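You operate a simulated robot arm through the tools that you are given. There is no shell and no other tool. Be economical: measure what you need, move in short steps, check, and stop when the job is done.

You run a simulated two-armed robot. Do the job below in one go: nothing can be reset, and whatever is moved stays where it is left.

## Task
Wipe the bloom off the lot 4 sheet, then dust its middle.
Fine: teal cloth pad for the bloom, green brush, loaded at the dust box; both tools go back, dust lid shut; the other sheet stays as it is. Set down upright: green brush. A coat counts when it lies all over at full strength: go over it till it gets no stronger. What is to be rubbed or washed off counts as gone when no trace of it is left.

The check looks at the end state, three seconds after you hand in, the way a careful person would. Anything else that was tipped, shoved, dropped, spilled or broken makes it a failure. A push-on lid holds only when it is set on centred and level and pressed home; a screw cap is set on level and turned clockwise until tight. Flat cloth is picked up by pressing the open fingertips on it (5 to 10 N) and closing them slowly along it; thin cloth reads only 2 to 8 mm in the jaws.

## Robot
Two 6-joint arms with fingered hands on one trunk, hanging from a carriage that runs on a gantry, over the field with the corners [-2249, 1214], [-2249, -66], [51, -66], [51, 1214] (x, y) and turns from -348 to 339 degrees about z. Base frame: it is fixed where the carriage stands at the start and does not move with it; the origin is on the floor, on the carriage's upright axis, x ahead of it, y to its left, z up. Lengths are in mm, angles in degrees, forces in N, time in s.
The left shoulder is at the start at [40, 152, 1582], the right one opposite. With the tool pointing down near the work surface each hand reaches from about 100 to 600 mm from the robot's upright axis, wherever it stands, measured 20 degrees to its own side. Places, roughly: dust box lid [500, 700, 900]; dust pad [500, 700, 900]; green brush (6x4x7 cm) [700, 700, 900]. Payload 4 kg a hand.
The tool frame of a hand sits at the grasp point between the pads (the TCP): z along the fingers, y along the line on which they close. The tips reach 30 mm beyond it. Largest opening 104 mm; the body of the gripper starts 35 mm behind the TCP. The gripper is a hand of 5 fingers: y runs from the thumb to the fingers, the wrist lies at [-15, -104, -178] in the tool frame, and closing takes about 1.5 s.
Orientation is that of the tool frame in the base frame, as [roll, pitch, yaw] about the fixed x, y, z axes, in that order (R = Rz(yaw) Ry(pitch) Rx(roll)). With the fingers straight down and the wrist toward the robot, the tool's x, y and z point along [0, 1, 0], [1, 0, 0] and [0, 0, -1] of the base frame.

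## Interface
- The arms move only by the tool arm_command. It takes "left_steps", "right_steps" or both (then of equal length, played together; a hand with none holds still); each is a list of rows, each a list of 2 entries, a list of its own where there are three numbers: the shift along the base's x, y, z in mm, then the turn, a rotation vector about the base's x, y, z in degrees. In form: [[[x, y, z], [ax, ay, az]], ...]. A call has 1 to 20 rows; each row shifts and turns the commanded pose from where the row before left it. "left_fingers" and "right_fingers" are, for a hand that has rows, the gripper command, from -1 (shut) to 1 (fully open), values between in proportion, set as the call begins (left out, the last holds). Rows are played at 5 a second. More than 50 mm and 8.6 degrees between two rows, or a gripper value outside its range, and nothing of the call is played. Where a pose cannot be reached the arm comes as near as it can. A force on the tool above 60 N (or 10 N above the force at the start of the call, whichever is more), or a blocked arm, ends the call early, and 0.2 s more pass. Each finger travels about 45 mm/s and halts on what it meets, pressing with about 30 N; the grip force reading is that of the motor and also rises with nothing between the fingers. The clock runs only during rows and for 0.2 s after the last one: add rows that do not move to give the fingers time. The reply holds the time, the measured pose of the TCP, the force on the tool along the base axes, the opening and the grip force, in the units named above and with some noise, with the torque about the TCP (base axes, N m) and any sound that the robot's microphone picked up.
- Cameras (640 x 400 px; columns grow to the right, rows downward): "scene" is now at [210.8, -4.8, 1851.6]; the picture's right is [-0.13, -0.99, 0.00], its down [-0.92, 0.12, -0.36] and it looks along [0.36, -0.05, -0.93] (base axes); focal length 240 px, centre (320, 200). "left" rides on the left gripper at [-60, -84, -120] in its tool frame; the picture's right is [-0.79, -0.29, 0.54], its down [0.56, -0.71, 0.44] and it looks along [0.26, 0.65, 0.72] (tool axes); focal length 234 px, centre (320, 200). "right" rides on the right gripper at [60, -83, -119] in its tool frame; the picture's right is [-0.79, 0.29, -0.54], its down [-0.56, -0.71, 0.44] and it looks along [-0.26, 0.65, 0.72] (tool axes); focal length 234 px, centre (320, 200). There is no depth. A picture from a camera that has moved, and an enlarged one, comes with that camera's place and axes in the base frame and with its lens. The place of the scene camera against the robot may be out by one fixed shift of up to 12 mm in any direction.
- camera(camera): a new picture of that camera. It takes no simulated time.
- slide_trunk(by): slides the trunk up (or, below 0, down) by that many mm; the arms and the scene camera ride with it, the base frame stays. It gives what a move gives, with no picture.
- roll_base(legs): drives the robot by 1 to 6 legs, each [ahead, left, turn to the left] in mm, mm and degrees, along the robot's own axes; the way and the turn of a leg run together, so that a leg with both is an arc; at most 1500 mm and 180 degrees a leg. The arms and the cameras ride along, it lands a little off, and it stops where it bumps. It keeps to its track: a leg is cut to what the track allows. It gives what a move gives.
- hand_shape(shape, hand): the hand has 5 fingers and takes this shape, open, in about a second: jaw (thumb against the fingers, like two jaws); tri (thumb and two fingers); tip (a fingertip pinch); poke (one finger out to press); point (the index stretched); flat (the hand flat); cup (the hand cupped); fist (a fist). The gripper value then closes the fingers along that shape, each until it touches; the sizes above hold for jaw. It gives what a move gives, with no picture.
- pan_tilt(pan, tilt): turns the head with the scene camera to pan (to the left, within 86 degrees either way) and tilt (down, from -29 to 69), counted from straight ahead of the robot. It gives what a move gives.
- zoom(camera, box): a new picture of the part [left, top, right, bottom] of that camera's present view, enlarged. It takes no simulated time.
- sign_off(): hands the job in; it is judged then, once.

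Go step by step. Nothing tells you exact positions but the pictures and the camera data: compare them with the known pose of the tool, close in by small moves and look again before you grip or let go. The budget is 120 turns and 108 pictures, counting those below and the enlarged ones. Unless the task says otherwise, let go and move clear before handing in.

The tools are called as a command line: name --argument value ..., lists and objects as JSON in quotes. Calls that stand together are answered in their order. arm_command: Moves the arms, as the interface text tells. Its arguments: {"type":"object","properties":{"left_steps":{"type":"array"},"left_fingers":{"type":"number"},"right_steps":{"type":"array"},"right_fingers":{"type":"number"}},"required":[]} The other tools are called the same way: slide_trunk (by) slides the trunk up or down; hand_shape (shape, hand) gives the hand a shape; roll_base (legs) drives the base; pan_tilt (pan, tilt) turns the head that bears the scene camera; camera (camera) takes a picture; zoom (camera, box) takes an enlarged picture of a part of a camera's view; sign_off () hands the job in.

At the start:

```text
t: 0.0
left_eef_pos: [269.6, 396.9, 1100.7]
left_ee_rot: [-179.9, 0.1, 90.0]
left_wrist_force: [0.4, -0.6, -0.4]
left_moment: [-0.03, -0.01, 0.02]
left_grip_width: 103.7
left_grasp_force: 0.1
left_shape: jaw
right_eef_pos: [310.2, -253.7, 1548.0]
right_ee_rot: [55.5, -28.1, 153.6]
right_wrist_force: [-0.6, 0.2, 0.0]
right_moment: [-0.02, -0.01, -0.01]
right_grip_width: 103.8
right_grasp_force: 0.0
right_shape: jaw
trunk travel left (down, up): [-755.0, 45.0]
robot x, y, heading: [-0.7, 0.6, -0.1]
head pan, tilt: [-7.3, 68.8]
```

scene: 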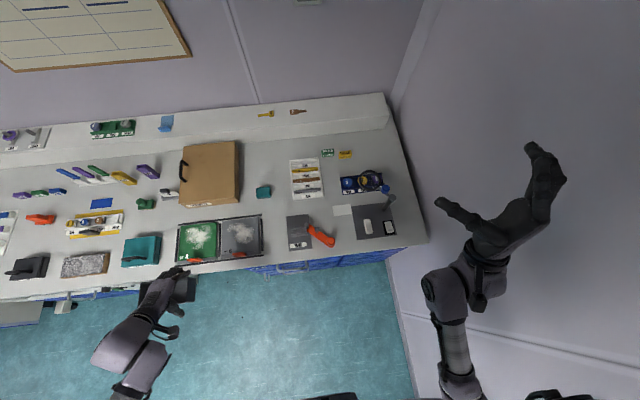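
right: 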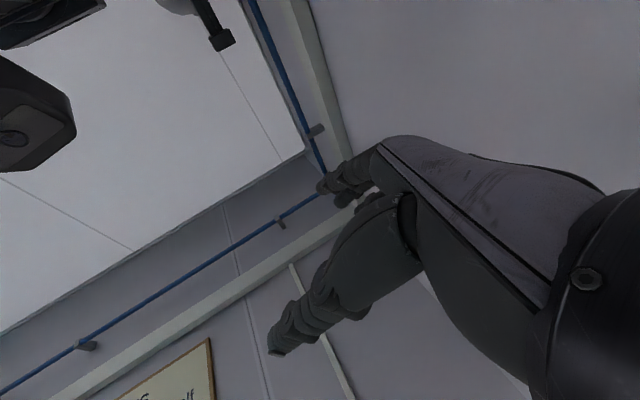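
left: 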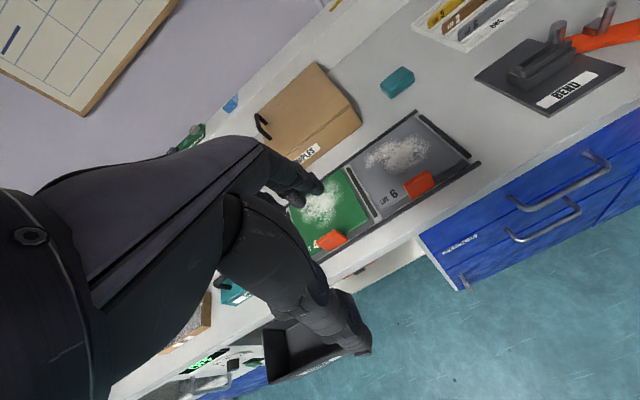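

I see a bench with two sheets in a frame (a green one marked 4 and a grey one marked 6), both with white bloom. There are teal things and a green brush-like item to the left. I'll zoom in for detail.

zoom --camera "scene" --box '[100, 130, 280, 290]'

zoom --camera "scene" --box '[0, 110, 180, 310]'

zoom --camera "scene" --box '[240, 130, 420, 270]'

```text
2.50 times, centred on (190, 210) of scene
camera zoom: at [210.8, -4.8, 1851.6], right [-0.13, -0.99, 0.0], down [-0.92, 0.12, -0.36], along [0.36, -0.05, -0.93], focal length 601 px, centre (645, 175)
```

zoom: 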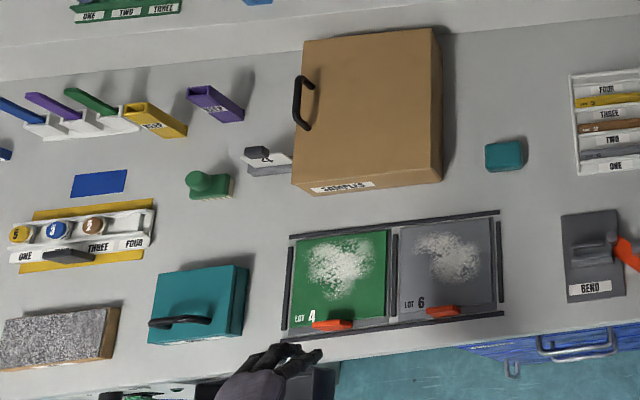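

```text
2.00 times, centred on (90, 210) of scene
camera zoom: at [210.8, -4.8, 1851.6], right [-0.13, -0.99, 0.0], down [-0.92, 0.12, -0.36], along [0.36, -0.05, -0.93], focal length 481 px, centre (780, 180)
```

zoom: 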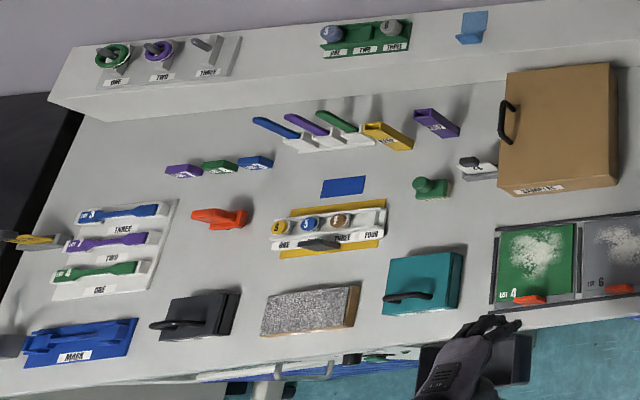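

```text
2.86 times, centred on (330, 200) of scene
camera zoom: at [210.8, -4.8, 1851.6], right [-0.13, -0.99, 0.0], down [-0.92, 0.12, -0.36], along [0.36, -0.05, -0.93], focal length 687 px, centre (291, 200)
```

zoom: 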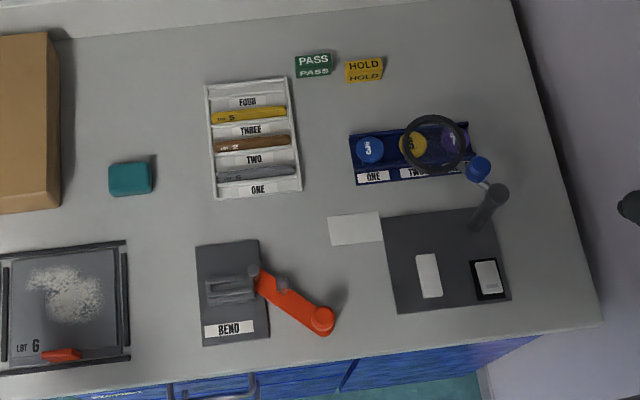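

Teal cloth pad is near [650,190], the dust box (teal lid with handle) near [460,670], green brush near [660,680], lot 4 sheet near [480,450]. I drive up and look at the pad with the hand camera.

roll_base --legs '[[50, 30, 0]]'

arm_command --left_steps '[[[40, -40, 0], [0, 0, 0]], [[40, -40, 0], [0, 0, 0]], [[40, -40, 0], [0, 0, 0]], [[40, -40, 0], [0, 0, 0]], [[40, -40, 0], [0, 0, 0]]]' --left_fingers 1

camera --camera "left"

camera --camera "scene"

```text
t: 1.0
left_eef_pos: [319.5, 426.8, 1100.2]
left_ee_rot: [-180.0, 0.0, 90.0]
left_wrist_force: [0.0, -0.1, -0.8]
left_moment: [0.0, -0.01, 0.01]
left_grip_width: 103.6
left_grasp_force: 0.2
left_shape: jaw
right_eef_pos: [360.3, -224.7, 1548.5]
right_ee_rot: [55.4, -28.1, 153.8]
right_wrist_force: [0.4, 1.3, 1.0]
right_moment: [0.0, 0.0, 0.0]
right_grip_width: 103.8
right_grasp_force: 0.1
right_shape: jaw
trunk travel left (down, up): [-755.0, 45.0]
robot x, y, heading: [49.4, 29.9, 0.1]
head pan, tilt: [-7.3, 68.8]
```

```text
refused: row 1 steps farther than a row can; nothing moved
```

```text
101 pictures are left
camera left: at [235.0, 366.1, 1220.7], right [-0.29, -0.79, -0.54], down [-0.71, 0.56, -0.44], along [0.65, 0.26, -0.72], focal length 234 px, centre (320, 200)
```

left: 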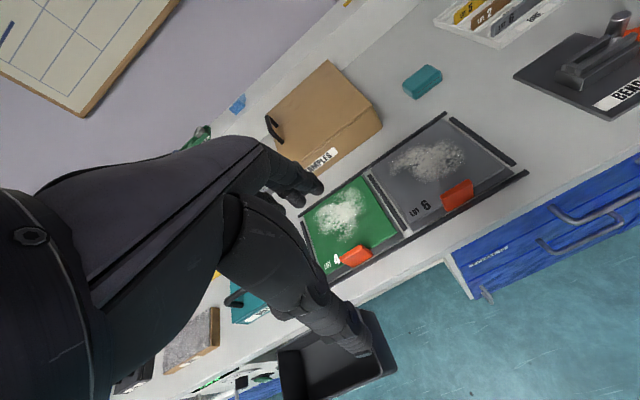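

```text
100 pictures are left
camera scene: at [260.7, 24.8, 1851.6], right [-0.13, -0.99, 0.0], down [-0.92, 0.12, -0.36], along [0.36, -0.05, -0.93], focal length 240 px, centre (320, 200)
```

scene: 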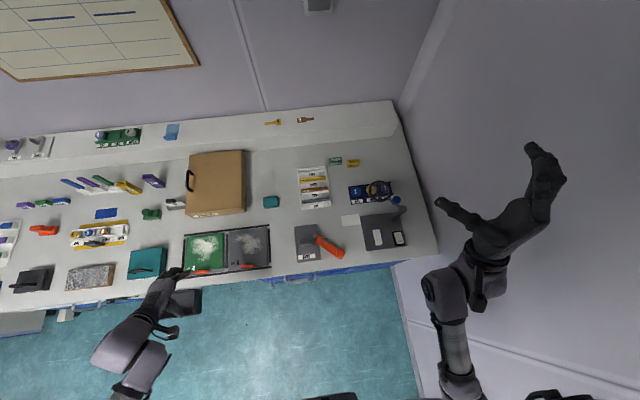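

The pad is at about [668,187,862], near the edge of reach. I move the left hand to above it.

arm_command --left_steps '[[[32, -24, 0], [0, 0, 0]], [[32, -24, 0], [0, 0, 0]], [[32, -24, 0], [0, 0, 0]], [[32, -24, 0], [0, 0, 0]], [[32, -24, 0], [0, 0, 0]], [[32, -24, 0], [0, 0, 0]], [[32, -24, 0], [0, 0, 0]], [[32, -24, 0], [0, 0, 0]], [[32, -24, 0], [0, 0, 0]], [[32, -24, 0], [0, 0, 0]], [[0, 0, -40], [0, 0, 0]], [[0, 0, -40], [0, 0, 0]]]' --left_fingers 1

camera --camera "left"

camera --camera "scene"

```text
t: 3.6
left_eef_pos: [641.4, 185.1, 1020.6]
left_ee_rot: [179.8, 0.1, 89.9]
left_wrist_force: [-0.4, -0.4, 0.4]
left_moment: [-0.03, 0.02, -0.02]
left_grip_width: 103.6
left_grasp_force: 0.2
left_shape: jaw
right_eef_pos: [359.8, -223.5, 1548.6]
right_ee_rot: [55.5, -28.1, 153.7]
right_wrist_force: [0.5, -0.3, -0.3]
right_moment: [-0.02, 0.01, 0.0]
right_grip_width: 103.9
right_grasp_force: 0.2
right_shape: jaw
trunk travel left (down, up): [-755.0, 45.0]
robot x, y, heading: [49.1, 29.9, -0.4]
head pan, tilt: [-7.3, 68.8]
```

```text
99 pictures are left
camera left: at [556.7, 124.5, 1141.5], right [-0.29, -0.79, -0.54], down [-0.7, 0.56, -0.44], along [0.65, 0.26, -0.72], focal length 234 px, centre (320, 200)
```

left: 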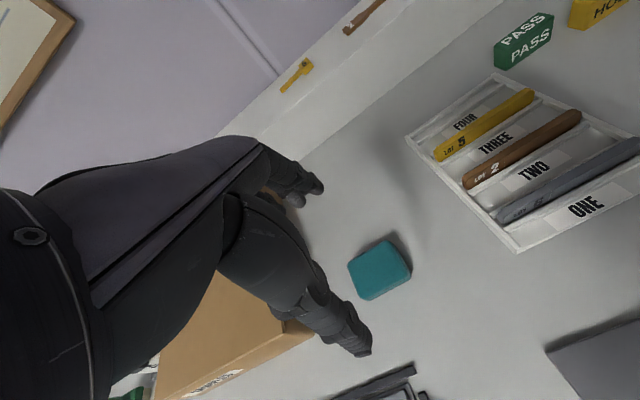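

```text
98 pictures are left
camera scene: at [260.6, 24.8, 1851.6], right [-0.13, -0.99, 0.0], down [-0.92, 0.12, -0.36], along [0.36, -0.05, -0.93], focal length 240 px, centre (320, 200)
```

scene: 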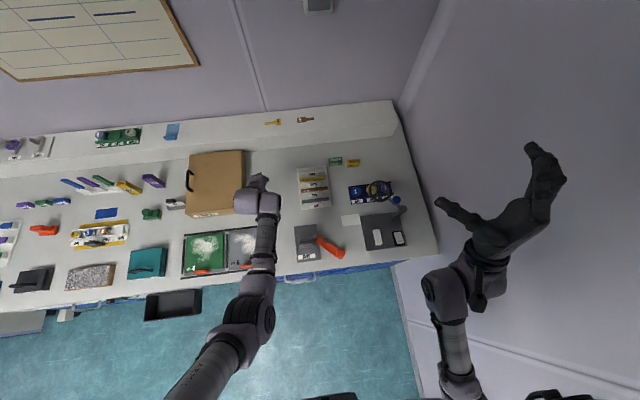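

The pad spans about x 637–680, y 157–217. I lower the open hand around it, stopping above the table.

arm_command --left_steps '[[[18, 2, -40], [0, 0, 0]], [[0, 0, -40], [0, 0, 0]], [[0, 0, -20], [0, 0, 0]], [[0, 0, -15], [0, 0, 0]], [[0, 0, 0], [0, 0, 0]]]'

camera --camera "left"

zoom --camera "scene" --box '[220, 150, 320, 230]'

```text
t: 4.8
left_eef_pos: [638.1, 191.2, 925.3]
left_ee_rot: [180.0, 0.1, 89.9]
left_wrist_force: [0.0, -0.9, -0.4]
left_moment: [0.01, -0.01, 0.01]
left_grip_width: 104.0
left_grasp_force: 0.1
left_shape: jaw
left hand out of reach, approached as far as the arm can: row 3, 4
right_eef_pos: [361.3, -224.7, 1549.1]
right_ee_rot: [55.4, -28.1, 153.6]
right_wrist_force: [0.1, 0.4, -0.6]
right_moment: [0.0, 0.0, -0.02]
right_grip_width: 103.6
right_grasp_force: 0.0
right_shape: jaw
trunk travel left (down, up): [-755.0, 45.0]
robot x, y, heading: [49.4, 29.8, -0.0]
head pan, tilt: [-7.3, 68.8]
```

```text
97 pictures are left
camera left: at [555.2, 131.2, 1045.0], right [-0.29, -0.79, -0.54], down [-0.71, 0.56, -0.44], along [0.65, 0.26, -0.72], focal length 234 px, centre (320, 200)
```

left: 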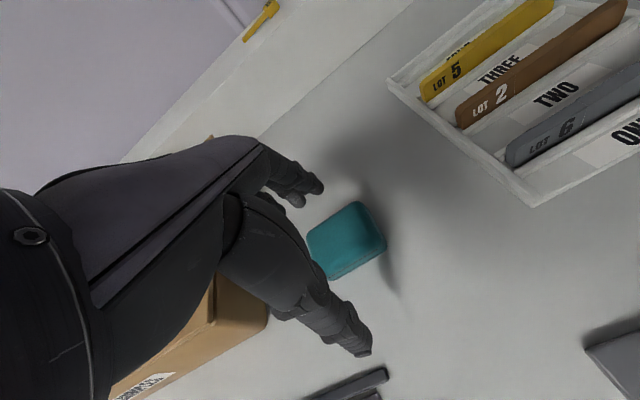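

```text
5.00 times, centred on (270, 190) of scene
camera zoom: at [260.8, 24.8, 1851.6], right [-0.13, -0.99, 0.0], down [-0.92, 0.12, -0.36], along [0.36, -0.05, -0.93], focal length 1203 px, centre (570, 250)
```

zoom: 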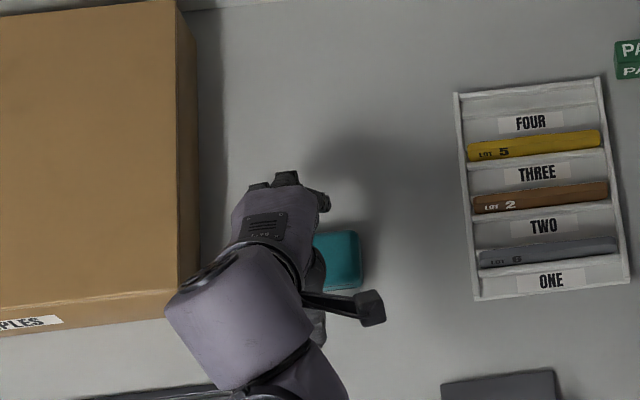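

The arm hits its reach limit because the shoulder is high. I raise the hand and lower the trunk by 200 for more reach.

arm_command --left_steps '[[[0, -4, 50], [0, 0, 0]], [[0, 0, 50], [0, 0, 0]], [[-10, 0, 50], [0, 0, 0]], [[0, 0, 50], [0, 0, 0]], [[0, 0, 50], [0, 0, 0]]]'

slide_trunk --by -200

camera --camera "left"

```text
refused: row 1 steps farther than a row can; nothing moved
```

```text
t: 5.7
left_eef_pos: [655.5, 191.4, 877.1]
left_ee_rot: [178.0, 0.3, 89.8]
left_wrist_force: [-7.2, 3.4, 28.0]
left_moment: [0.32, -0.76, 0.25]
left_grip_width: 98.9
left_grasp_force: 0.1
left_shape: jaw
right_eef_pos: [361.2, -224.2, 1487.1]
right_ee_rot: [55.4, -28.1, 153.7]
right_wrist_force: [0.4, -0.1, 0.0]
right_moment: [0.02, -0.01, 0.0]
right_grip_width: 103.8
right_grasp_force: 0.2
right_shape: jaw
trunk travel left (down, up): [-693.0, 107.0]
robot x, y, heading: [49.7, 30.3, 0.0]
head pan, tilt: [-7.3, 68.8]
stopped: the force on the tool passed its limit at 111 N (the readings are from after the stop); the commanded pose is now the measured one
```

```text
95 pictures are left
camera left: at [567.6, 131.9, 995.1], right [-0.27, -0.79, -0.55], down [-0.69, 0.56, -0.46], along [0.67, 0.25, -0.7], focal length 234 px, centre (320, 200)
```

left: 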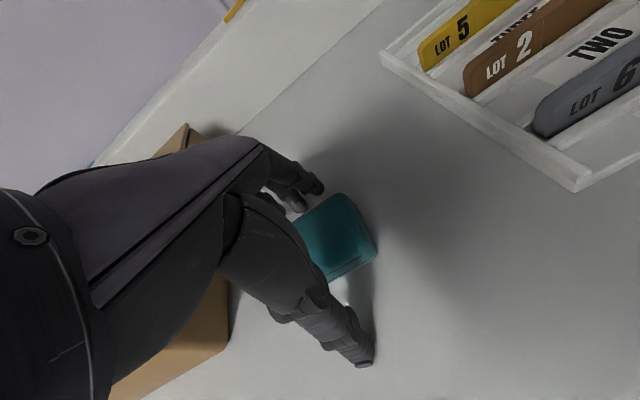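

The trunk slide pressed the fingertips on the bench (refused lift), so the bench is at about z 848. Nothing looks displaced, and the fingers straddle the pad. I lift slightly and check.

arm_command --left_steps '[[[0, 0, 6], [0, 0, 0]], [[2, 0, 6], [0, 0, 0]], [[2, -3, 0], [0, 0, 0]], [[0, 0, 0], [0, 0, 0]]]' --left_fingers 1

camera --camera "left"

zoom --camera "scene" --box '[220, 140, 320, 220]'

```text
t: 6.7
left_eef_pos: [657.7, 193.4, 883.0]
left_ee_rot: [178.5, 0.3, 89.8]
left_wrist_force: [0.1, 0.4, -0.8]
left_moment: [0.0, 0.01, 0.01]
left_grip_width: 103.8
left_grasp_force: 0.0
left_shape: jaw
left hand out of reach, approached as far as the arm can: row 1, 2
right_eef_pos: [360.1, -224.3, 1488.3]
right_ee_rot: [55.5, -28.2, 153.6]
right_wrist_force: [-0.2, 0.0, 0.3]
right_moment: [0.02, 0.03, 0.02]
right_grip_width: 103.8
right_grasp_force: 0.0
right_shape: jaw
trunk travel left (down, up): [-693.0, 107.0]
robot x, y, heading: [47.4, 31.4, 0.1]
head pan, tilt: [-7.3, 68.8]
```

```text
94 pictures are left
camera left: at [570.7, 132.7, 1002.2], right [-0.28, -0.79, -0.55], down [-0.69, 0.56, -0.46], along [0.67, 0.25, -0.7], focal length 234 px, centre (320, 200)
```

left: 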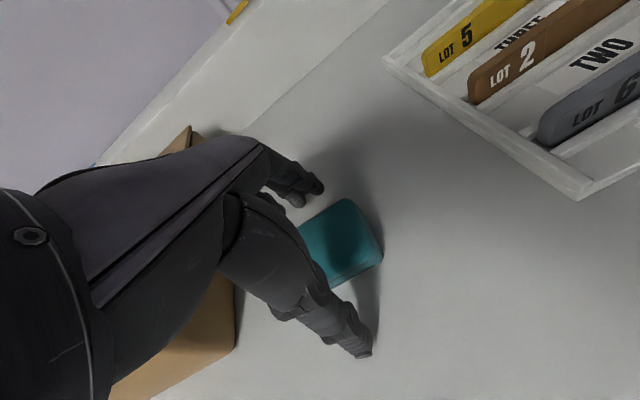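

```text
5.00 times, centred on (270, 180) of scene
camera zoom: at [260.4, 24.9, 1789.9], right [-0.13, -0.99, 0.0], down [-0.92, 0.12, -0.36], along [0.36, -0.05, -0.93], focal length 1203 px, centre (570, 300)
```

zoom: 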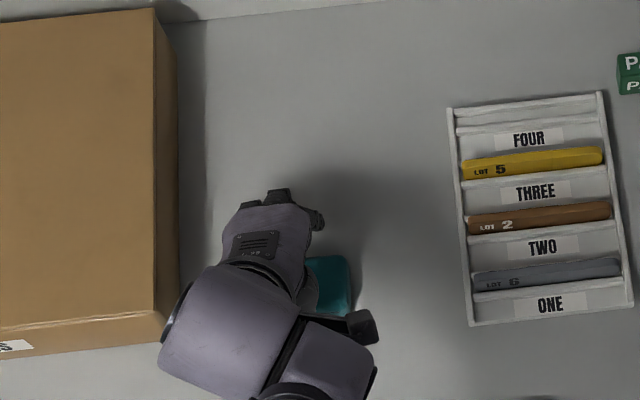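

The reach is still marginal, so I lift clear first (properly this time), then lower the trunk.

arm_command --left_steps '[[[0, 0, 40], [0, 0, 0]], [[-10, 0, 45], [0, 0, 0]], [[-15, 0, 45], [0, 0, 0]], [[-15, 0, 45], [0, 0, 0]], [[-20, 0, 45], [0, 0, 0]], [[-20, 0, 45], [0, 0, 0]], [[-20, 0, 45], [0, 0, 0]], [[0, 0, 0], [0, 0, 0]]]'

```text
t: 8.2
left_eef_pos: [575.6, 271.2, 1163.8]
left_ee_rot: [178.0, -9.1, 92.1]
left_wrist_force: [0.2, 1.1, 0.9]
left_moment: [0.0, -0.06, 0.0]
left_grip_width: 103.9
left_grasp_force: 0.1
left_shape: jaw
left hand out of reach, approached as far as the arm can: row 7
right_eef_pos: [360.3, -223.5, 1488.2]
right_ee_rot: [55.6, -28.1, 153.6]
right_wrist_force: [-0.4, 0.9, 0.2]
right_moment: [-0.02, -0.01, 0.01]
right_grip_width: 103.8
right_grasp_force: 0.0
right_shape: jaw
trunk travel left (down, up): [-693.0, 107.0]
robot x, y, heading: [50.9, 29.4, -0.1]
head pan, tilt: [-7.3, 68.8]
stopped in row 7 (left hand): the arm was blocked; the commanded pose is now the measured one
```

The arm reported blocked and drifted sideways to y 271; let me see where it is.

camera --camera "scene"

camera --camera "left"

```text
92 pictures are left
camera scene: at [260.4, 24.9, 1790.0], right [-0.13, -0.99, 0.0], down [-0.92, 0.12, -0.36], along [0.36, -0.05, -0.93], focal length 240 px, centre (320, 200)
```

scene: 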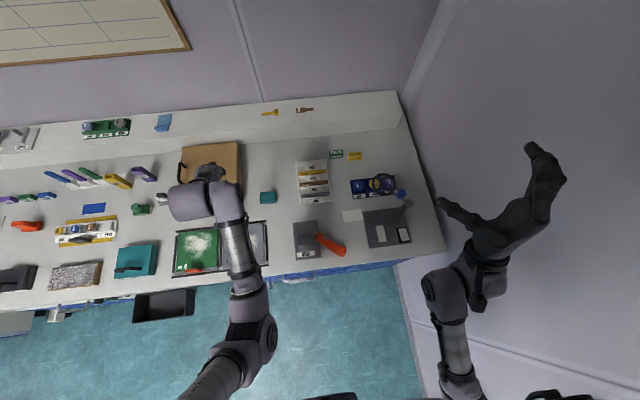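

```text
91 pictures are left
camera left: at [491.3, 190.2, 1270.1], right [-0.24, -0.7, -0.67], down [-0.71, 0.6, -0.37], along [0.66, 0.39, -0.64], focal length 234 px, centre (320, 200)
```

left: 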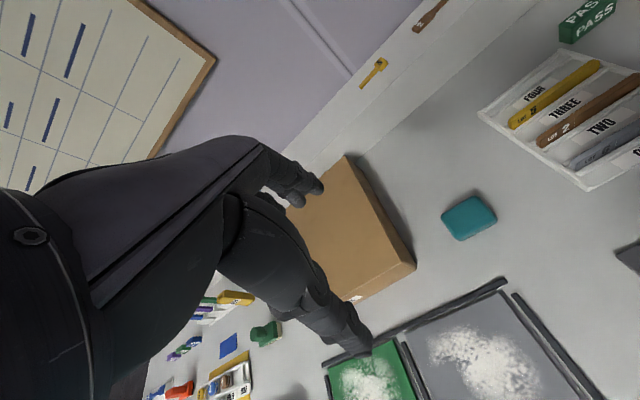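

Everything is still in place. I bring the hand back to a neutral pose over the pad's near side before lowering.

arm_command --left_steps '[[[-20, -20, 0], [-4.5, 1, -1]], [[-20, -30, 0], [-4.5, 1, -1]], [[-20, -30, 0], [0, 0, 0]], [[0, 0, 0], [0, 0, 0]]]'

```text
t: 9.0
left_eef_pos: [533.3, 281.7, 1165.9]
left_ee_rot: [179.2, -10.2, 91.2]
left_wrist_force: [-1.2, -0.2, -0.8]
left_moment: [-0.01, 0.03, -0.01]
left_grip_width: 104.0
left_grasp_force: 0.2
left_shape: jaw
left hand out of reach, approached as far as the arm can: row 3
right_eef_pos: [361.3, -223.5, 1487.1]
right_ee_rot: [55.5, -28.1, 153.7]
right_wrist_force: [-0.1, 0.2, 0.3]
right_moment: [0.0, 0.0, 0.02]
right_grip_width: 103.9
right_grasp_force: 0.0
right_shape: jaw
trunk travel left (down, up): [-693.0, 107.0]
robot x, y, heading: [50.2, 31.3, 0.1]
head pan, tilt: [-7.3, 68.8]
stopped in row 3 (left hand): the arm was blocked; the commanded pose is now the measured one
```

A joint limit binds at this height. I come down a little, away from the box, then straighten.

arm_command --left_steps '[[[-20, 0, -30], [0, 0, 0]], [[-10, -20, -30], [-4, 0, 0]], [[0, -30, -30], [-4, 0, 0]], [[0, -30, 0], [-2, 1, -1]], [[0, -20, 0], [0, 0, 0]], [[0, 0, 0], [0, 0, 0]]]'

```text
t: 10.1
left_eef_pos: [506.4, 270.0, 1074.1]
left_ee_rot: [-179.9, -9.8, 89.7]
left_wrist_force: [0.2, -0.2, 0.0]
left_moment: [0.01, -0.01, 0.01]
left_grip_width: 103.7
left_grasp_force: 0.0
left_shape: jaw
left hand out of reach, approached as far as the arm can: row 5
right_eef_pos: [361.7, -223.1, 1486.9]
right_ee_rot: [55.6, -28.1, 153.5]
right_wrist_force: [0.5, 0.0, 0.2]
right_moment: [-0.02, 0.02, -0.01]
right_grip_width: 103.5
right_grasp_force: 0.0
right_shape: jaw
trunk travel left (down, up): [-693.0, 107.0]
robot x, y, heading: [49.6, 32.7, -0.2]
head pan, tilt: [-7.3, 68.8]
stopped in row 5 (left hand): the arm was blocked; the commanded pose is now the measured one
```

The wrist seems caught at a joint limit, so I retreat towards the start posture, straightening on the way.

arm_command --left_steps '[[[-30, 25, 10], [0, 0, 0]], [[-30, 25, 10], [-2, 0, 0]], [[-30, 25, 10], [-2, 0, 0]], [[-30, 25, 0], [-2, 0, 0]], [[-30, 25, 0], [-2, 0, 0]], [[0, 0, 0], [-2, 0, 0]], [[0, 0, 0], [0, 0, 0]]]'

```text
t: 11.7
left_eef_pos: [356.4, 392.0, 1102.1]
left_ee_rot: [-179.8, 0.3, 89.7]
left_wrist_force: [0.6, -0.2, 0.2]
left_moment: [0.0, 0.02, -0.03]
left_grip_width: 104.2
left_grasp_force: 0.0
left_shape: jaw
right_eef_pos: [359.9, -224.1, 1486.4]
right_ee_rot: [55.5, -28.2, 153.6]
right_wrist_force: [-0.3, -0.2, -0.1]
right_moment: [0.02, 0.0, 0.0]
right_grip_width: 103.8
right_grasp_force: 0.0
right_shape: jaw
trunk travel left (down, up): [-693.0, 107.0]
robot x, y, heading: [50.6, 28.9, 0.0]
head pan, tilt: [-7.3, 68.8]
```

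Free again and upright. Lowering the trunk by 140 (the hand lands at z≈960, clear of the bench at 850).

slide_trunk --by -140

```text
t: 13.4
left_eef_pos: [356.9, 392.2, 962.5]
left_ee_rot: [-179.9, 0.4, 89.7]
left_wrist_force: [-0.2, -0.6, 0.9]
left_moment: [-0.03, 0.0, -0.01]
left_grip_width: 103.7
left_grasp_force: 0.1
left_shape: jaw
right_eef_pos: [359.7, -223.6, 1347.7]
right_ee_rot: [55.5, -28.2, 153.6]
right_wrist_force: [0.3, 0.0, 0.2]
right_moment: [0.0, -0.01, -0.02]
right_grip_width: 103.8
right_grasp_force: 0.1
right_shape: jaw
trunk travel left (down, up): [-553.0, 247.0]
robot x, y, heading: [48.8, 31.6, 0.1]
head pan, tilt: [-7.3, 68.8]
```

arm_command --left_steps '[[[10, -40, 5], [0, 0, 0]], [[10, -40, 5], [0, 0, 0]], [[10, -40, 0], [0, 0, 0]], [[10, -40, 0], [0, 0, 0]], [[20, -40, 0], [0, 0, 0]], [[40, -5, 0], [0, 0, 0]], [[40, 0, 0], [0, 0, 0]], [[40, 0, 0], [0, 0, 0]], [[40, 0, 0], [0, 0, 0]], [[40, 0, 0], [0, 0, 0]], [[40, 0, 0], [0, 0, 0]], [[0, 0, 0], [0, 0, 0]]]'

camera --camera "left"

```text
t: 14.5
left_eef_pos: [401.9, 288.5, 966.5]
left_ee_rot: [-178.8, -10.0, 86.3]
left_wrist_force: [0.2, 0.0, -0.6]
left_moment: [0.02, 0.0, -0.01]
left_grip_width: 103.8
left_grasp_force: 0.0
left_shape: jaw
left hand out of reach, approached as far as the arm can: row 5
right_eef_pos: [361.4, -224.7, 1347.5]
right_ee_rot: [55.6, -28.1, 153.5]
right_wrist_force: [-0.2, -0.1, -0.1]
right_moment: [-0.01, 0.02, 0.0]
right_grip_width: 103.7
right_grasp_force: 0.1
right_shape: jaw
trunk travel left (down, up): [-553.0, 247.0]
robot x, y, heading: [51.0, 27.3, 0.0]
head pan, tilt: [-7.3, 68.8]
stopped in row 5 (left hand): the arm was blocked; the commanded pose is now the measured one
```

```text
90 pictures are left
camera left: at [316.6, 213.6, 1076.7], right [-0.34, -0.66, -0.66], down [-0.67, 0.67, -0.32], along [0.65, 0.34, -0.68], focal length 234 px, centre (320, 200)
```

left: 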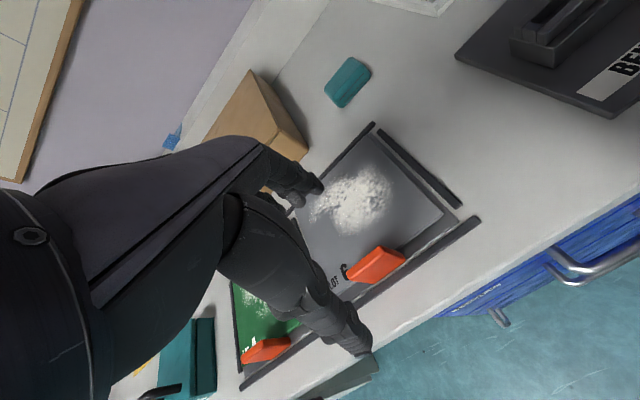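

A joint limit prevents bringing the hand inward with this heading. Turning the robot right by 30° brings the left shoulder forward and lets the arm align with the hand. First I retreat the hand.

arm_command --left_steps '[[[-10, 35, 5], [0, 0, 0]], [[-10, 35, 5], [-3, 0, 1]], [[-10, 35, 5], [-3, 0, 1]], [[-10, 5, 5], [-4, 0, 1]], [[0, 0, 0], [0, 0, 0]]]'

roll_base --legs '[[-150, 0, 0], [0, 0, -30]]'

camera --camera "scene"

```text
t: 15.7
left_eef_pos: [362.6, 397.3, 986.2]
left_ee_rot: [-179.0, 0.3, 89.3]
left_wrist_force: [0.3, -0.2, 0.2]
left_moment: [0.01, -0.03, 0.0]
left_grip_width: 104.2
left_grasp_force: 0.1
left_shape: jaw
right_eef_pos: [360.4, -223.7, 1347.2]
right_ee_rot: [55.6, -28.2, 153.5]
right_wrist_force: [0.5, 0.3, -0.9]
right_moment: [-0.01, -0.02, 0.0]
right_grip_width: 103.7
right_grasp_force: 0.0
right_shape: jaw
trunk travel left (down, up): [-553.0, 247.0]
robot x, y, heading: [47.6, 30.9, 0.0]
head pan, tilt: [-7.3, 68.8]
```

```text
t: 18.6
left_eef_pos: [354.0, 193.0, 986.5]
left_ee_rot: [-179.0, 0.1, 59.5]
left_wrist_force: [-0.9, 0.9, -0.2]
left_moment: [-0.05, -0.01, 0.0]
left_grip_width: 103.8
left_grasp_force: 0.0
left_shape: jaw
right_eef_pos: [42.2, -344.3, 1348.0]
right_ee_rot: [55.4, -28.1, 123.7]
right_wrist_force: [0.0, 0.8, 0.6]
right_moment: [0.01, 0.02, 0.0]
right_grip_width: 103.8
right_grasp_force: 0.1
right_shape: jaw
trunk travel left (down, up): [-553.0, 247.0]
robot x, y, heading: [-101.6, 29.7, -29.7]
head pan, tilt: [-7.3, 68.8]
```

```text
89 pictures are left
camera scene: at [77.4, -81.5, 1650.0], right [-0.6, -0.8, 0.0], down [-0.74, 0.56, -0.36], along [0.29, -0.22, -0.93], focal length 240 px, centre (320, 200)
```

scene: 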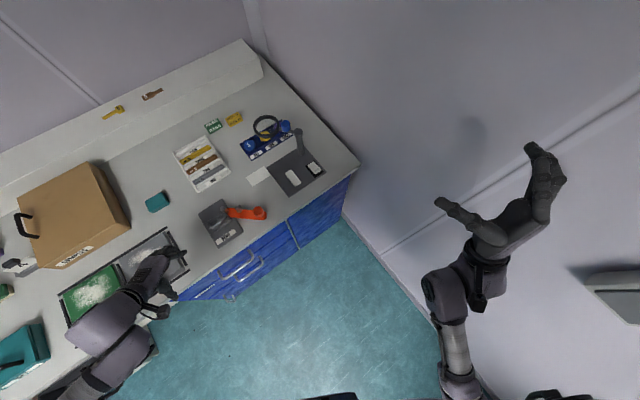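

roll_base --legs '[[98, 105, 0]]'

arm_command --left_steps '[[[10, -15, 0], [0, 0, 6]], [[15, -15, 0], [0, 0, 6]], [[25, -10, 0], [0, 0, 6]], [[30, -5, 0], [0, 0, 6]], [[30, 0, 0], [0, 0, 6]], [[30, 0, 0], [0, 0, 0]], [[0, 0, 0], [0, 0, 0]]]'

camera --camera "left"

```text
t: 19.9
left_eef_pos: [489.8, 233.6, 985.7]
left_ee_rot: [-179.1, 0.1, 59.2]
left_wrist_force: [0.4, 0.0, 0.5]
left_moment: [-0.01, 0.0, -0.01]
left_grip_width: 103.9
left_grasp_force: 0.1
left_shape: jaw
right_eef_pos: [176.6, -303.2, 1347.4]
right_ee_rot: [55.5, -28.1, 123.5]
right_wrist_force: [0.7, -0.3, 1.2]
right_moment: [0.0, 0.02, -0.03]
right_grip_width: 103.6
right_grasp_force: 0.1
right_shape: jaw
trunk travel left (down, up): [-553.0, 247.0]
robot x, y, heading: [33.3, 73.3, -30.1]
head pan, tilt: [-7.3, 68.8]
```

```text
t: 21.5
left_eef_pos: [627.8, 189.2, 986.7]
left_ee_rot: [-179.0, 0.1, 89.3]
left_wrist_force: [-0.5, 0.1, 0.3]
left_moment: [0.03, -0.02, 0.0]
left_grip_width: 104.2
left_grasp_force: 0.1
left_shape: jaw
right_eef_pos: [175.3, -304.3, 1346.4]
right_ee_rot: [55.5, -28.2, 123.4]
right_wrist_force: [0.4, 0.4, -0.5]
right_moment: [0.04, -0.02, -0.03]
right_grip_width: 103.9
right_grasp_force: 0.0
right_shape: jaw
trunk travel left (down, up): [-553.0, 247.0]
robot x, y, heading: [36.0, 71.0, -30.1]
head pan, tilt: [-7.3, 68.8]
```

```text
88 pictures are left
camera left: at [545.3, 130.7, 1109.4], right [-0.31, -0.79, -0.54], down [-0.71, 0.57, -0.42], along [0.64, 0.25, -0.73], focal length 234 px, centre (320, 200)
```

left: 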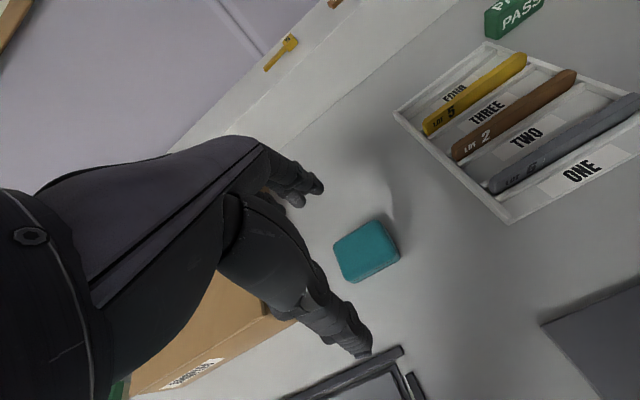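

Reach is fine in this stance. I lower the hand around the pad.

arm_command --left_steps '[[[16, 0, -30], [0, -1, 0.7]], [[16, -2, -30], [0, 0, 0]], [[0, 0, -20], [0, 0, 0]], [[0, 0, -14], [0, 0, 0]], [[0, 0, 0], [0, 0, 0]]]'

camera --camera "left"

```text
t: 22.7
left_eef_pos: [660.2, 185.1, 891.0]
left_ee_rot: [180.0, 0.2, 89.9]
left_wrist_force: [-0.1, -0.7, -0.3]
left_moment: [0.03, 0.04, -0.04]
left_grip_width: 104.2
left_grasp_force: 0.0
left_shape: jaw
right_eef_pos: [174.5, -304.6, 1347.7]
right_ee_rot: [55.4, -28.2, 123.5]
right_wrist_force: [0.7, -0.4, -0.2]
right_moment: [0.0, 0.01, 0.0]
right_grip_width: 103.8
right_grasp_force: 0.0
right_shape: jaw
trunk travel left (down, up): [-553.0, 247.0]
robot x, y, heading: [33.5, 74.2, -30.1]
head pan, tilt: [-7.3, 68.8]
```

```text
87 pictures are left
camera left: at [576.2, 126.1, 1013.4], right [-0.29, -0.79, -0.54], down [-0.71, 0.56, -0.44], along [0.65, 0.26, -0.72], focal length 234 px, centre (320, 200)
```

left: 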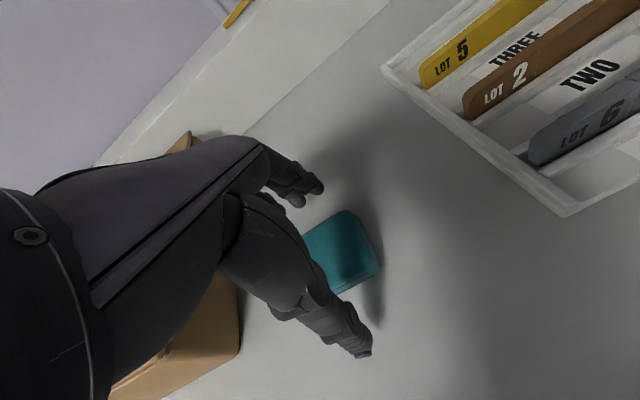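

arm_command --left_steps '[[[0, 0, -5], [0, 0, 0]], [[0, 0, 0], [0, 0, 0]]]'

arm_command --left_steps '[[[0, 0, 0], [0, 0, 0]], [[0, 0, 0], [0, 0, 0]], [[0, 0, 0], [0, 0, 0]], [[0, 0, 0], [0, 0, 0]], [[0, 0, 0], [0, 0, 0]], [[0, 0, 0], [0, 0, 0]], [[0, 0, 0], [0, 0, 0]], [[0, 0, 0], [0, 0, 0]]]' --left_fingers -1

camera --camera "left"

```text
t: 23.3
left_eef_pos: [660.5, 186.8, 888.4]
left_ee_rot: [179.9, 0.1, 90.0]
left_wrist_force: [-0.4, 0.4, 0.2]
left_moment: [0.01, 0.01, 0.05]
left_grip_width: 104.0
left_grasp_force: 0.1
left_shape: jaw
right_eef_pos: [174.7, -303.1, 1346.8]
right_ee_rot: [55.5, -28.2, 123.4]
right_wrist_force: [-0.3, 0.9, 0.7]
right_moment: [0.0, 0.01, 0.0]
right_grip_width: 104.0
right_grasp_force: 0.0
right_shape: jaw
trunk travel left (down, up): [-553.0, 247.0]
robot x, y, heading: [34.5, 70.2, -30.1]
head pan, tilt: [-7.3, 68.8]
```

```text
t: 25.1
left_eef_pos: [659.9, 185.8, 888.2]
left_ee_rot: [-180.0, 0.1, 90.0]
left_wrist_force: [0.3, -0.6, -0.7]
left_moment: [-0.01, -0.01, 0.02]
left_grip_width: 43.8
left_grasp_force: 30.3
left_shape: jaw
right_eef_pos: [173.9, -303.4, 1346.1]
right_ee_rot: [55.5, -28.2, 123.3]
right_wrist_force: [-0.4, -0.8, 0.3]
right_moment: [0.0, 0.01, -0.02]
right_grip_width: 103.8
right_grasp_force: 0.3
right_shape: jaw
trunk travel left (down, up): [-553.0, 247.0]
robot x, y, heading: [35.8, 69.6, -30.2]
head pan, tilt: [-7.3, 68.8]
```

```text
86 pictures are left
camera left: at [576.1, 126.3, 1008.8], right [-0.29, -0.79, -0.54], down [-0.71, 0.56, -0.44], along [0.65, 0.26, -0.72], focal length 234 px, centre (320, 200)
```

left: 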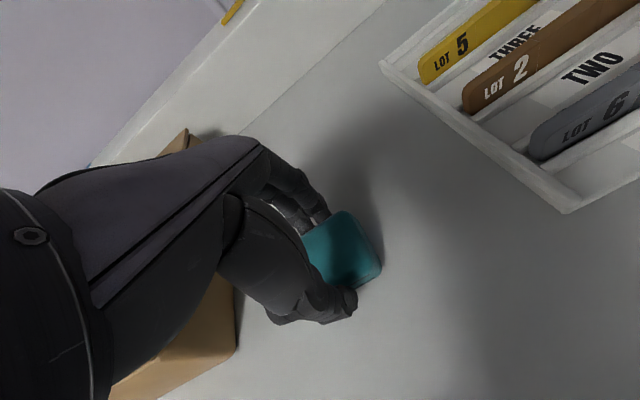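

Pad gripped (43.8 mm). I lift it, pull back, and drive left to the lot 4 sheet.

arm_command --left_steps '[[[0, 0, 30], [0, 0, 0]], [[0, 0, 40], [0, 0, 0]], [[-30, 0, 20], [0, 0, 0]], [[-45, 0, 0], [0, 0, 0]], [[-45, 0, 0], [0, 0, 0]], [[-45, 0, 0], [0, 0, 0]], [[0, 0, 0], [0, 0, 0]]]'

roll_base --legs '[[-110, 190, 0]]'

camera --camera "left"

camera --camera "scene"

```text
t: 26.7
left_eef_pos: [494.9, 185.9, 976.7]
left_ee_rot: [180.0, 0.1, 89.9]
left_wrist_force: [-0.2, -0.2, -0.2]
left_moment: [-0.02, 0.02, 0.01]
left_grip_width: 43.9
left_grasp_force: 30.0
left_shape: jaw
right_eef_pos: [176.1, -303.6, 1346.7]
right_ee_rot: [55.5, -28.2, 123.4]
right_wrist_force: [0.1, 0.2, -0.2]
right_moment: [0.01, 0.0, -0.01]
right_grip_width: 103.9
right_grasp_force: 0.1
right_shape: jaw
trunk travel left (down, up): [-553.0, 247.0]
robot x, y, heading: [33.2, 69.4, -30.3]
head pan, tilt: [-7.3, 68.8]
```

```text
t: 28.4
left_eef_pos: [496.2, 403.7, 975.7]
left_ee_rot: [180.0, 0.2, 89.9]
left_wrist_force: [-0.2, 0.5, 0.1]
left_moment: [-0.01, -0.02, 0.0]
left_grip_width: 44.0
left_grasp_force: 30.2
left_shape: jaw
right_eef_pos: [177.1, -85.6, 1346.9]
right_ee_rot: [55.5, -28.2, 123.4]
right_wrist_force: [-0.1, 0.5, -0.1]
right_moment: [0.0, 0.05, -0.03]
right_grip_width: 103.6
right_grasp_force: 0.0
right_shape: jaw
trunk travel left (down, up): [-553.0, 247.0]
robot x, y, heading: [34.5, 289.9, -30.2]
head pan, tilt: [-7.3, 68.8]
```

```text
85 pictures are left
camera left: at [412.3, 342.9, 1096.7], right [-0.29, -0.79, -0.54], down [-0.71, 0.56, -0.44], along [0.65, 0.26, -0.72], focal length 234 px, centre (320, 200)
```

left: 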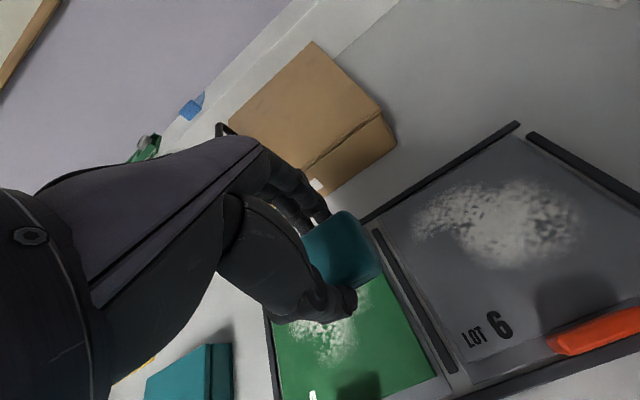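

```text
84 pictures are left
camera scene: at [213.3, 177.1, 1649.9], right [-0.61, -0.79, 0.0], down [-0.74, 0.57, -0.36], along [0.29, -0.22, -0.93], focal length 240 px, centre (320, 200)
```

scene: 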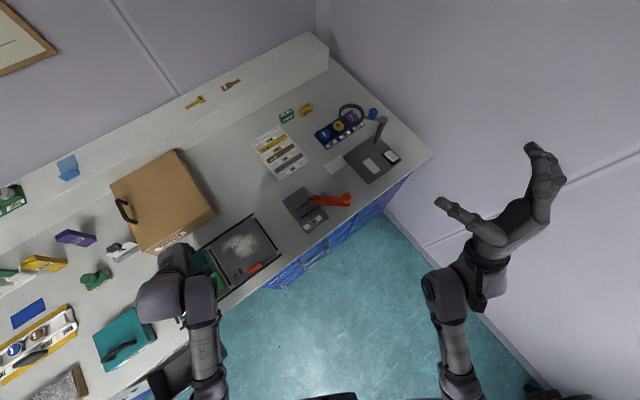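

Before wiping I want a clear view of lot 4, so I shift left 150 to see it in the clear part of the hand camera.

roll_base --legs '[[-75, 130, 0]]'

camera --camera "left"

zoom --camera "left" --box '[360, 100, 640, 400]'

```text
t: 29.8
left_eef_pos: [496.8, 552.9, 975.3]
left_ee_rot: [-180.0, 0.1, 89.8]
left_wrist_force: [0.1, -0.3, -0.3]
left_moment: [-0.01, 0.02, -0.01]
left_grip_width: 44.0
left_grasp_force: 30.0
left_shape: jaw
right_eef_pos: [176.7, 65.7, 1346.3]
right_ee_rot: [55.6, -28.2, 123.2]
right_wrist_force: [0.8, 0.7, -0.1]
right_moment: [-0.01, 0.01, 0.0]
right_grip_width: 103.7
right_grasp_force: 0.1
right_shape: jaw
trunk travel left (down, up): [-553.0, 247.0]
robot x, y, heading: [38.6, 437.8, -30.1]
head pan, tilt: [-7.3, 68.8]
```

```text
83 pictures are left
camera left: at [413.4, 494.4, 1096.7], right [-0.29, -0.79, -0.54], down [-0.7, 0.56, -0.44], along [0.65, 0.25, -0.72], focal length 234 px, centre (320, 200)
```

left: 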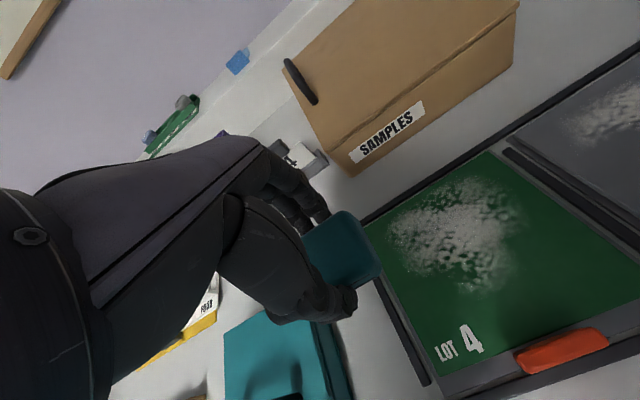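

```text
1.33 times, centred on (500, 250) of left
camera zoom: at [413.4, 494.4, 1096.7], right [-0.29, -0.79, -0.54], down [-0.7, 0.56, -0.44], along [0.65, 0.25, -0.72], focal length 312 px, centre (80, 133)
```

zoom: 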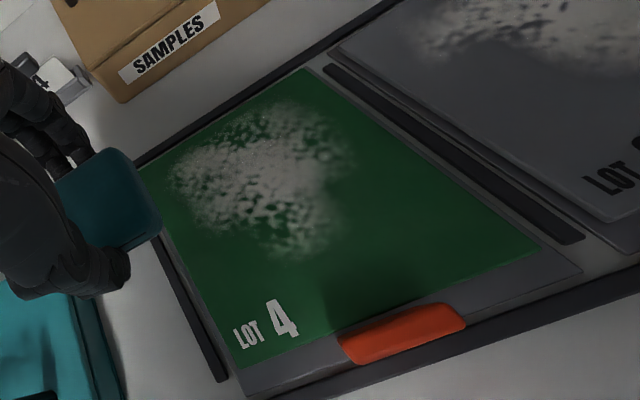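

Lot 4 spans about x 408–554, y 390–545; its bloom covers x 445–545, y 410–525. I drive back over it and lower the pad towards contact on the bloom's middle.

roll_base --legs '[[40, -69, 0]]'

arm_command --left_steps '[[[0, 0, -30], [0, 0, 0]], [[0, 0, -30], [0, 0, 0]], [[0, 0, -15], [0, 0, 0]], [[0, 0, 0], [0, 0, 0]]]'

camera --camera "left"

```text
t: 30.8
left_eef_pos: [498.1, 471.9, 975.6]
left_ee_rot: [-180.0, 0.1, 89.9]
left_wrist_force: [-0.6, -0.1, -0.6]
left_moment: [0.02, 0.02, 0.02]
left_grip_width: 44.2
left_grasp_force: 30.2
left_shape: jaw
right_eef_pos: [177.5, -15.2, 1347.6]
right_ee_rot: [55.5, -28.1, 123.5]
right_wrist_force: [0.0, -0.6, 0.0]
right_moment: [0.0, 0.0, 0.01]
right_grip_width: 103.7
right_grasp_force: 0.1
right_shape: jaw
trunk travel left (down, up): [-553.0, 247.0]
robot x, y, heading: [38.3, 359.9, -30.5]
head pan, tilt: [-7.3, 68.8]
```

```text
t: 31.8
left_eef_pos: [496.7, 472.4, 899.3]
left_ee_rot: [180.0, 0.0, 90.1]
left_wrist_force: [-0.5, 0.4, -0.6]
left_moment: [-0.01, -0.03, -0.01]
left_grip_width: 44.0
left_grasp_force: 30.5
left_shape: jaw
right_eef_pos: [177.5, -15.5, 1347.3]
right_ee_rot: [55.6, -28.2, 123.2]
right_wrist_force: [0.3, 0.5, 0.2]
right_moment: [-0.03, 0.02, -0.03]
right_grip_width: 103.8
right_grasp_force: 0.1
right_shape: jaw
trunk travel left (down, up): [-553.0, 247.0]
robot x, y, heading: [33.9, 363.2, -30.2]
head pan, tilt: [-7.3, 68.8]
```

```text
81 pictures are left
camera left: at [413.2, 413.3, 1020.8], right [-0.29, -0.79, -0.54], down [-0.71, 0.56, -0.44], along [0.65, 0.26, -0.72], focal length 234 px, centre (320, 200)
```

left: 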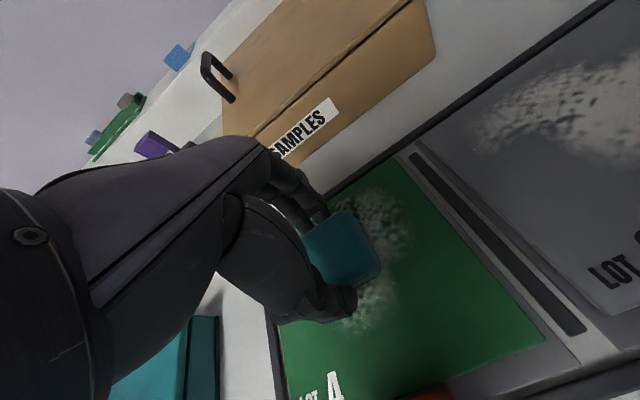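

Just above contact. I go down in small steps until I feel it.

arm_command --left_steps '[[[0, 0, -2], [0, 0, 0]], [[0, 0, -2], [0, 0, 0]], [[0, 0, -2], [0, 0, 0]], [[0, 0, 0], [0, 0, 0]]]'

```text
t: 32.8
left_eef_pos: [498.5, 474.3, 895.5]
left_ee_rot: [179.8, 0.2, 89.9]
left_wrist_force: [-3.4, -0.3, 14.1]
left_moment: [0.03, 0.31, -0.04]
left_grip_width: 44.4
left_grasp_force: 29.6
left_shape: jaw
right_eef_pos: [179.0, -14.7, 1347.6]
right_ee_rot: [55.5, -28.1, 123.4]
right_wrist_force: [0.1, -0.6, 0.1]
right_moment: [0.02, 0.0, 0.02]
right_grip_width: 104.0
right_grasp_force: 0.1
right_shape: jaw
trunk travel left (down, up): [-553.0, 247.0]
robot x, y, heading: [33.3, 360.2, -30.4]
head pan, tilt: [-7.3, 68.8]
```

Contact at z≈895 with 14 N. I wipe a first lane and check.

arm_command --left_steps '[[[13, 0, 0], [0, 0, 0]], [[13, 0, 0], [0, 0, 0]], [[-17, 0, 0], [0, 0, 0]], [[-17, 0, 0], [0, 0, 0]], [[-17, 0, 0], [0, 0, 0]], [[-17, 0, 0], [0, 0, 0]], [[0, 0, 0], [0, 0, 0]]]'

camera --camera "left"

```text
t: 34.4
left_eef_pos: [454.5, 473.7, 894.1]
left_ee_rot: [-179.9, 0.1, 89.8]
left_wrist_force: [3.4, 0.1, 5.0]
left_moment: [-0.01, -0.11, 0.0]
left_grip_width: 44.6
left_grasp_force: 30.3
left_shape: jaw
right_eef_pos: [178.3, -14.7, 1347.1]
right_ee_rot: [55.4, -28.1, 123.5]
right_wrist_force: [0.2, -0.5, -1.0]
right_moment: [0.01, -0.01, -0.02]
right_grip_width: 103.7
right_grasp_force: 0.0
right_shape: jaw
trunk travel left (down, up): [-553.0, 247.0]
robot x, y, heading: [34.5, 362.8, -30.1]
head pan, tilt: [-7.3, 68.8]
```

```text
80 pictures are left
camera left: at [371.0, 415.0, 1015.5], right [-0.29, -0.79, -0.54], down [-0.71, 0.56, -0.44], along [0.65, 0.26, -0.72], focal length 234 px, centre (320, 200)
```

left: 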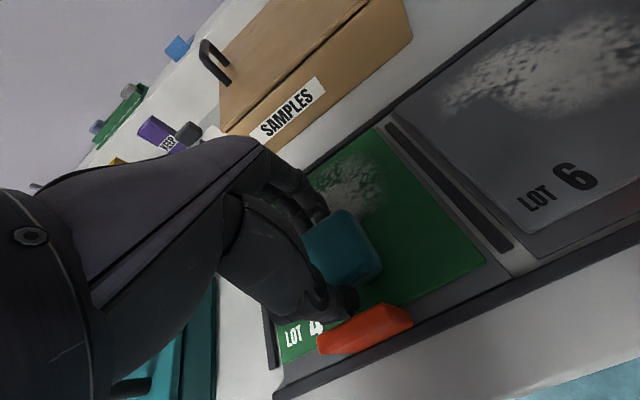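

The pad wipes the bloom. I run multiple lanes over the full bloom area, staying clear of the orange clip.

arm_command --left_steps '[[[20, 0, -1], [0, 0, 0]], [[20, 0, 0], [0, 0, 0]], [[18, 0, 0], [0, 0, 0]], [[10, 0, 0], [0, 0, 0]], [[0, 20, 0], [0, 0, 0]], [[-18, 0, 0], [0, 0, 0]], [[-20, 0, 0], [0, 0, 0]], [[-25, 0, 0], [0, 0, 0]], [[0, 18, 0], [0, 0, 0]], [[25, 0, 0], [0, 0, 0]], [[20, 0, 0], [0, 0, 0]], [[18, 0, 0], [0, 0, 0]], [[-18, 0, 0], [0, 0, 0]], [[-20, 0, 0], [0, 0, 0]], [[-25, 0, 0], [0, 0, 0]], [[0, -19, 0], [0, 0, 0]], [[25, 0, 0], [0, 0, 0]], [[20, 0, 0], [0, 0, 0]], [[18, 0, 0], [0, 0, 0]], [[0, -19, 0], [0, 0, 0]]]'

arm_command --left_steps '[[[-18, 0, 0], [0, 0, 0]], [[-20, 0, 0], [0, 0, 0]], [[-25, 0, 0], [0, 0, 0]], [[0, -20, 0], [0, 0, 0]], [[25, 0, 0], [0, 0, 0]], [[20, 0, 0], [0, 0, 0]], [[18, 0, 0], [0, 0, 0]], [[0, -20, 0], [0, 0, 0]], [[-18, 0, 0], [0, 0, 0]], [[-20, 0, 0], [0, 0, 0]], [[-25, 0, 0], [0, 0, 0]], [[0, -9, 0], [0, 0, 0]], [[25, 0, 0], [0, 0, 0]], [[20, 0, 0], [0, 0, 0]], [[18, 0, 0], [0, 0, 0]], [[0, 0, 0], [0, 0, 0]]]'

camera --camera "left"

```text
t: 38.6
left_eef_pos: [524.0, 472.7, 893.4]
left_ee_rot: [179.9, 0.1, 89.9]
left_wrist_force: [0.3, 0.3, 4.4]
left_moment: [0.04, -0.04, -0.02]
left_grip_width: 44.2
left_grasp_force: 29.5
left_shape: jaw
right_eef_pos: [178.3, -15.1, 1346.9]
right_ee_rot: [55.6, -28.1, 123.3]
right_wrist_force: [0.2, 0.0, 0.5]
right_moment: [0.06, 0.0, -0.01]
right_grip_width: 103.6
right_grasp_force: 0.0
right_shape: jaw
trunk travel left (down, up): [-553.0, 247.0]
robot x, y, heading: [36.5, 360.3, -30.3]
head pan, tilt: [-7.3, 68.8]
```

```text
t: 42.0
left_eef_pos: [523.0, 424.3, 894.6]
left_ee_rot: [-180.0, 0.1, 90.0]
left_wrist_force: [-0.8, -0.4, -0.7]
left_moment: [-0.03, 0.01, 0.01]
left_grip_width: 44.2
left_grasp_force: 29.9
left_shape: jaw
right_eef_pos: [176.5, -14.8, 1346.9]
right_ee_rot: [55.6, -28.1, 123.4]
right_wrist_force: [-0.8, -0.1, 1.0]
right_moment: [0.01, 0.03, 0.0]
right_grip_width: 103.7
right_grasp_force: 0.1
right_shape: jaw
trunk travel left (down, up): [-553.0, 247.0]
robot x, y, heading: [36.6, 359.6, -30.1]
head pan, tilt: [-7.3, 68.8]
```

```text
79 pictures are left
camera left: at [438.9, 365.7, 1016.0], right [-0.29, -0.79, -0.54], down [-0.71, 0.56, -0.44], along [0.65, 0.25, -0.72], focal length 234 px, centre (320, 200)
```

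left: 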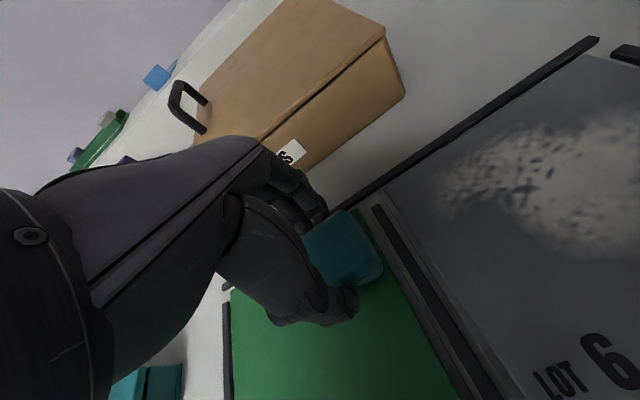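

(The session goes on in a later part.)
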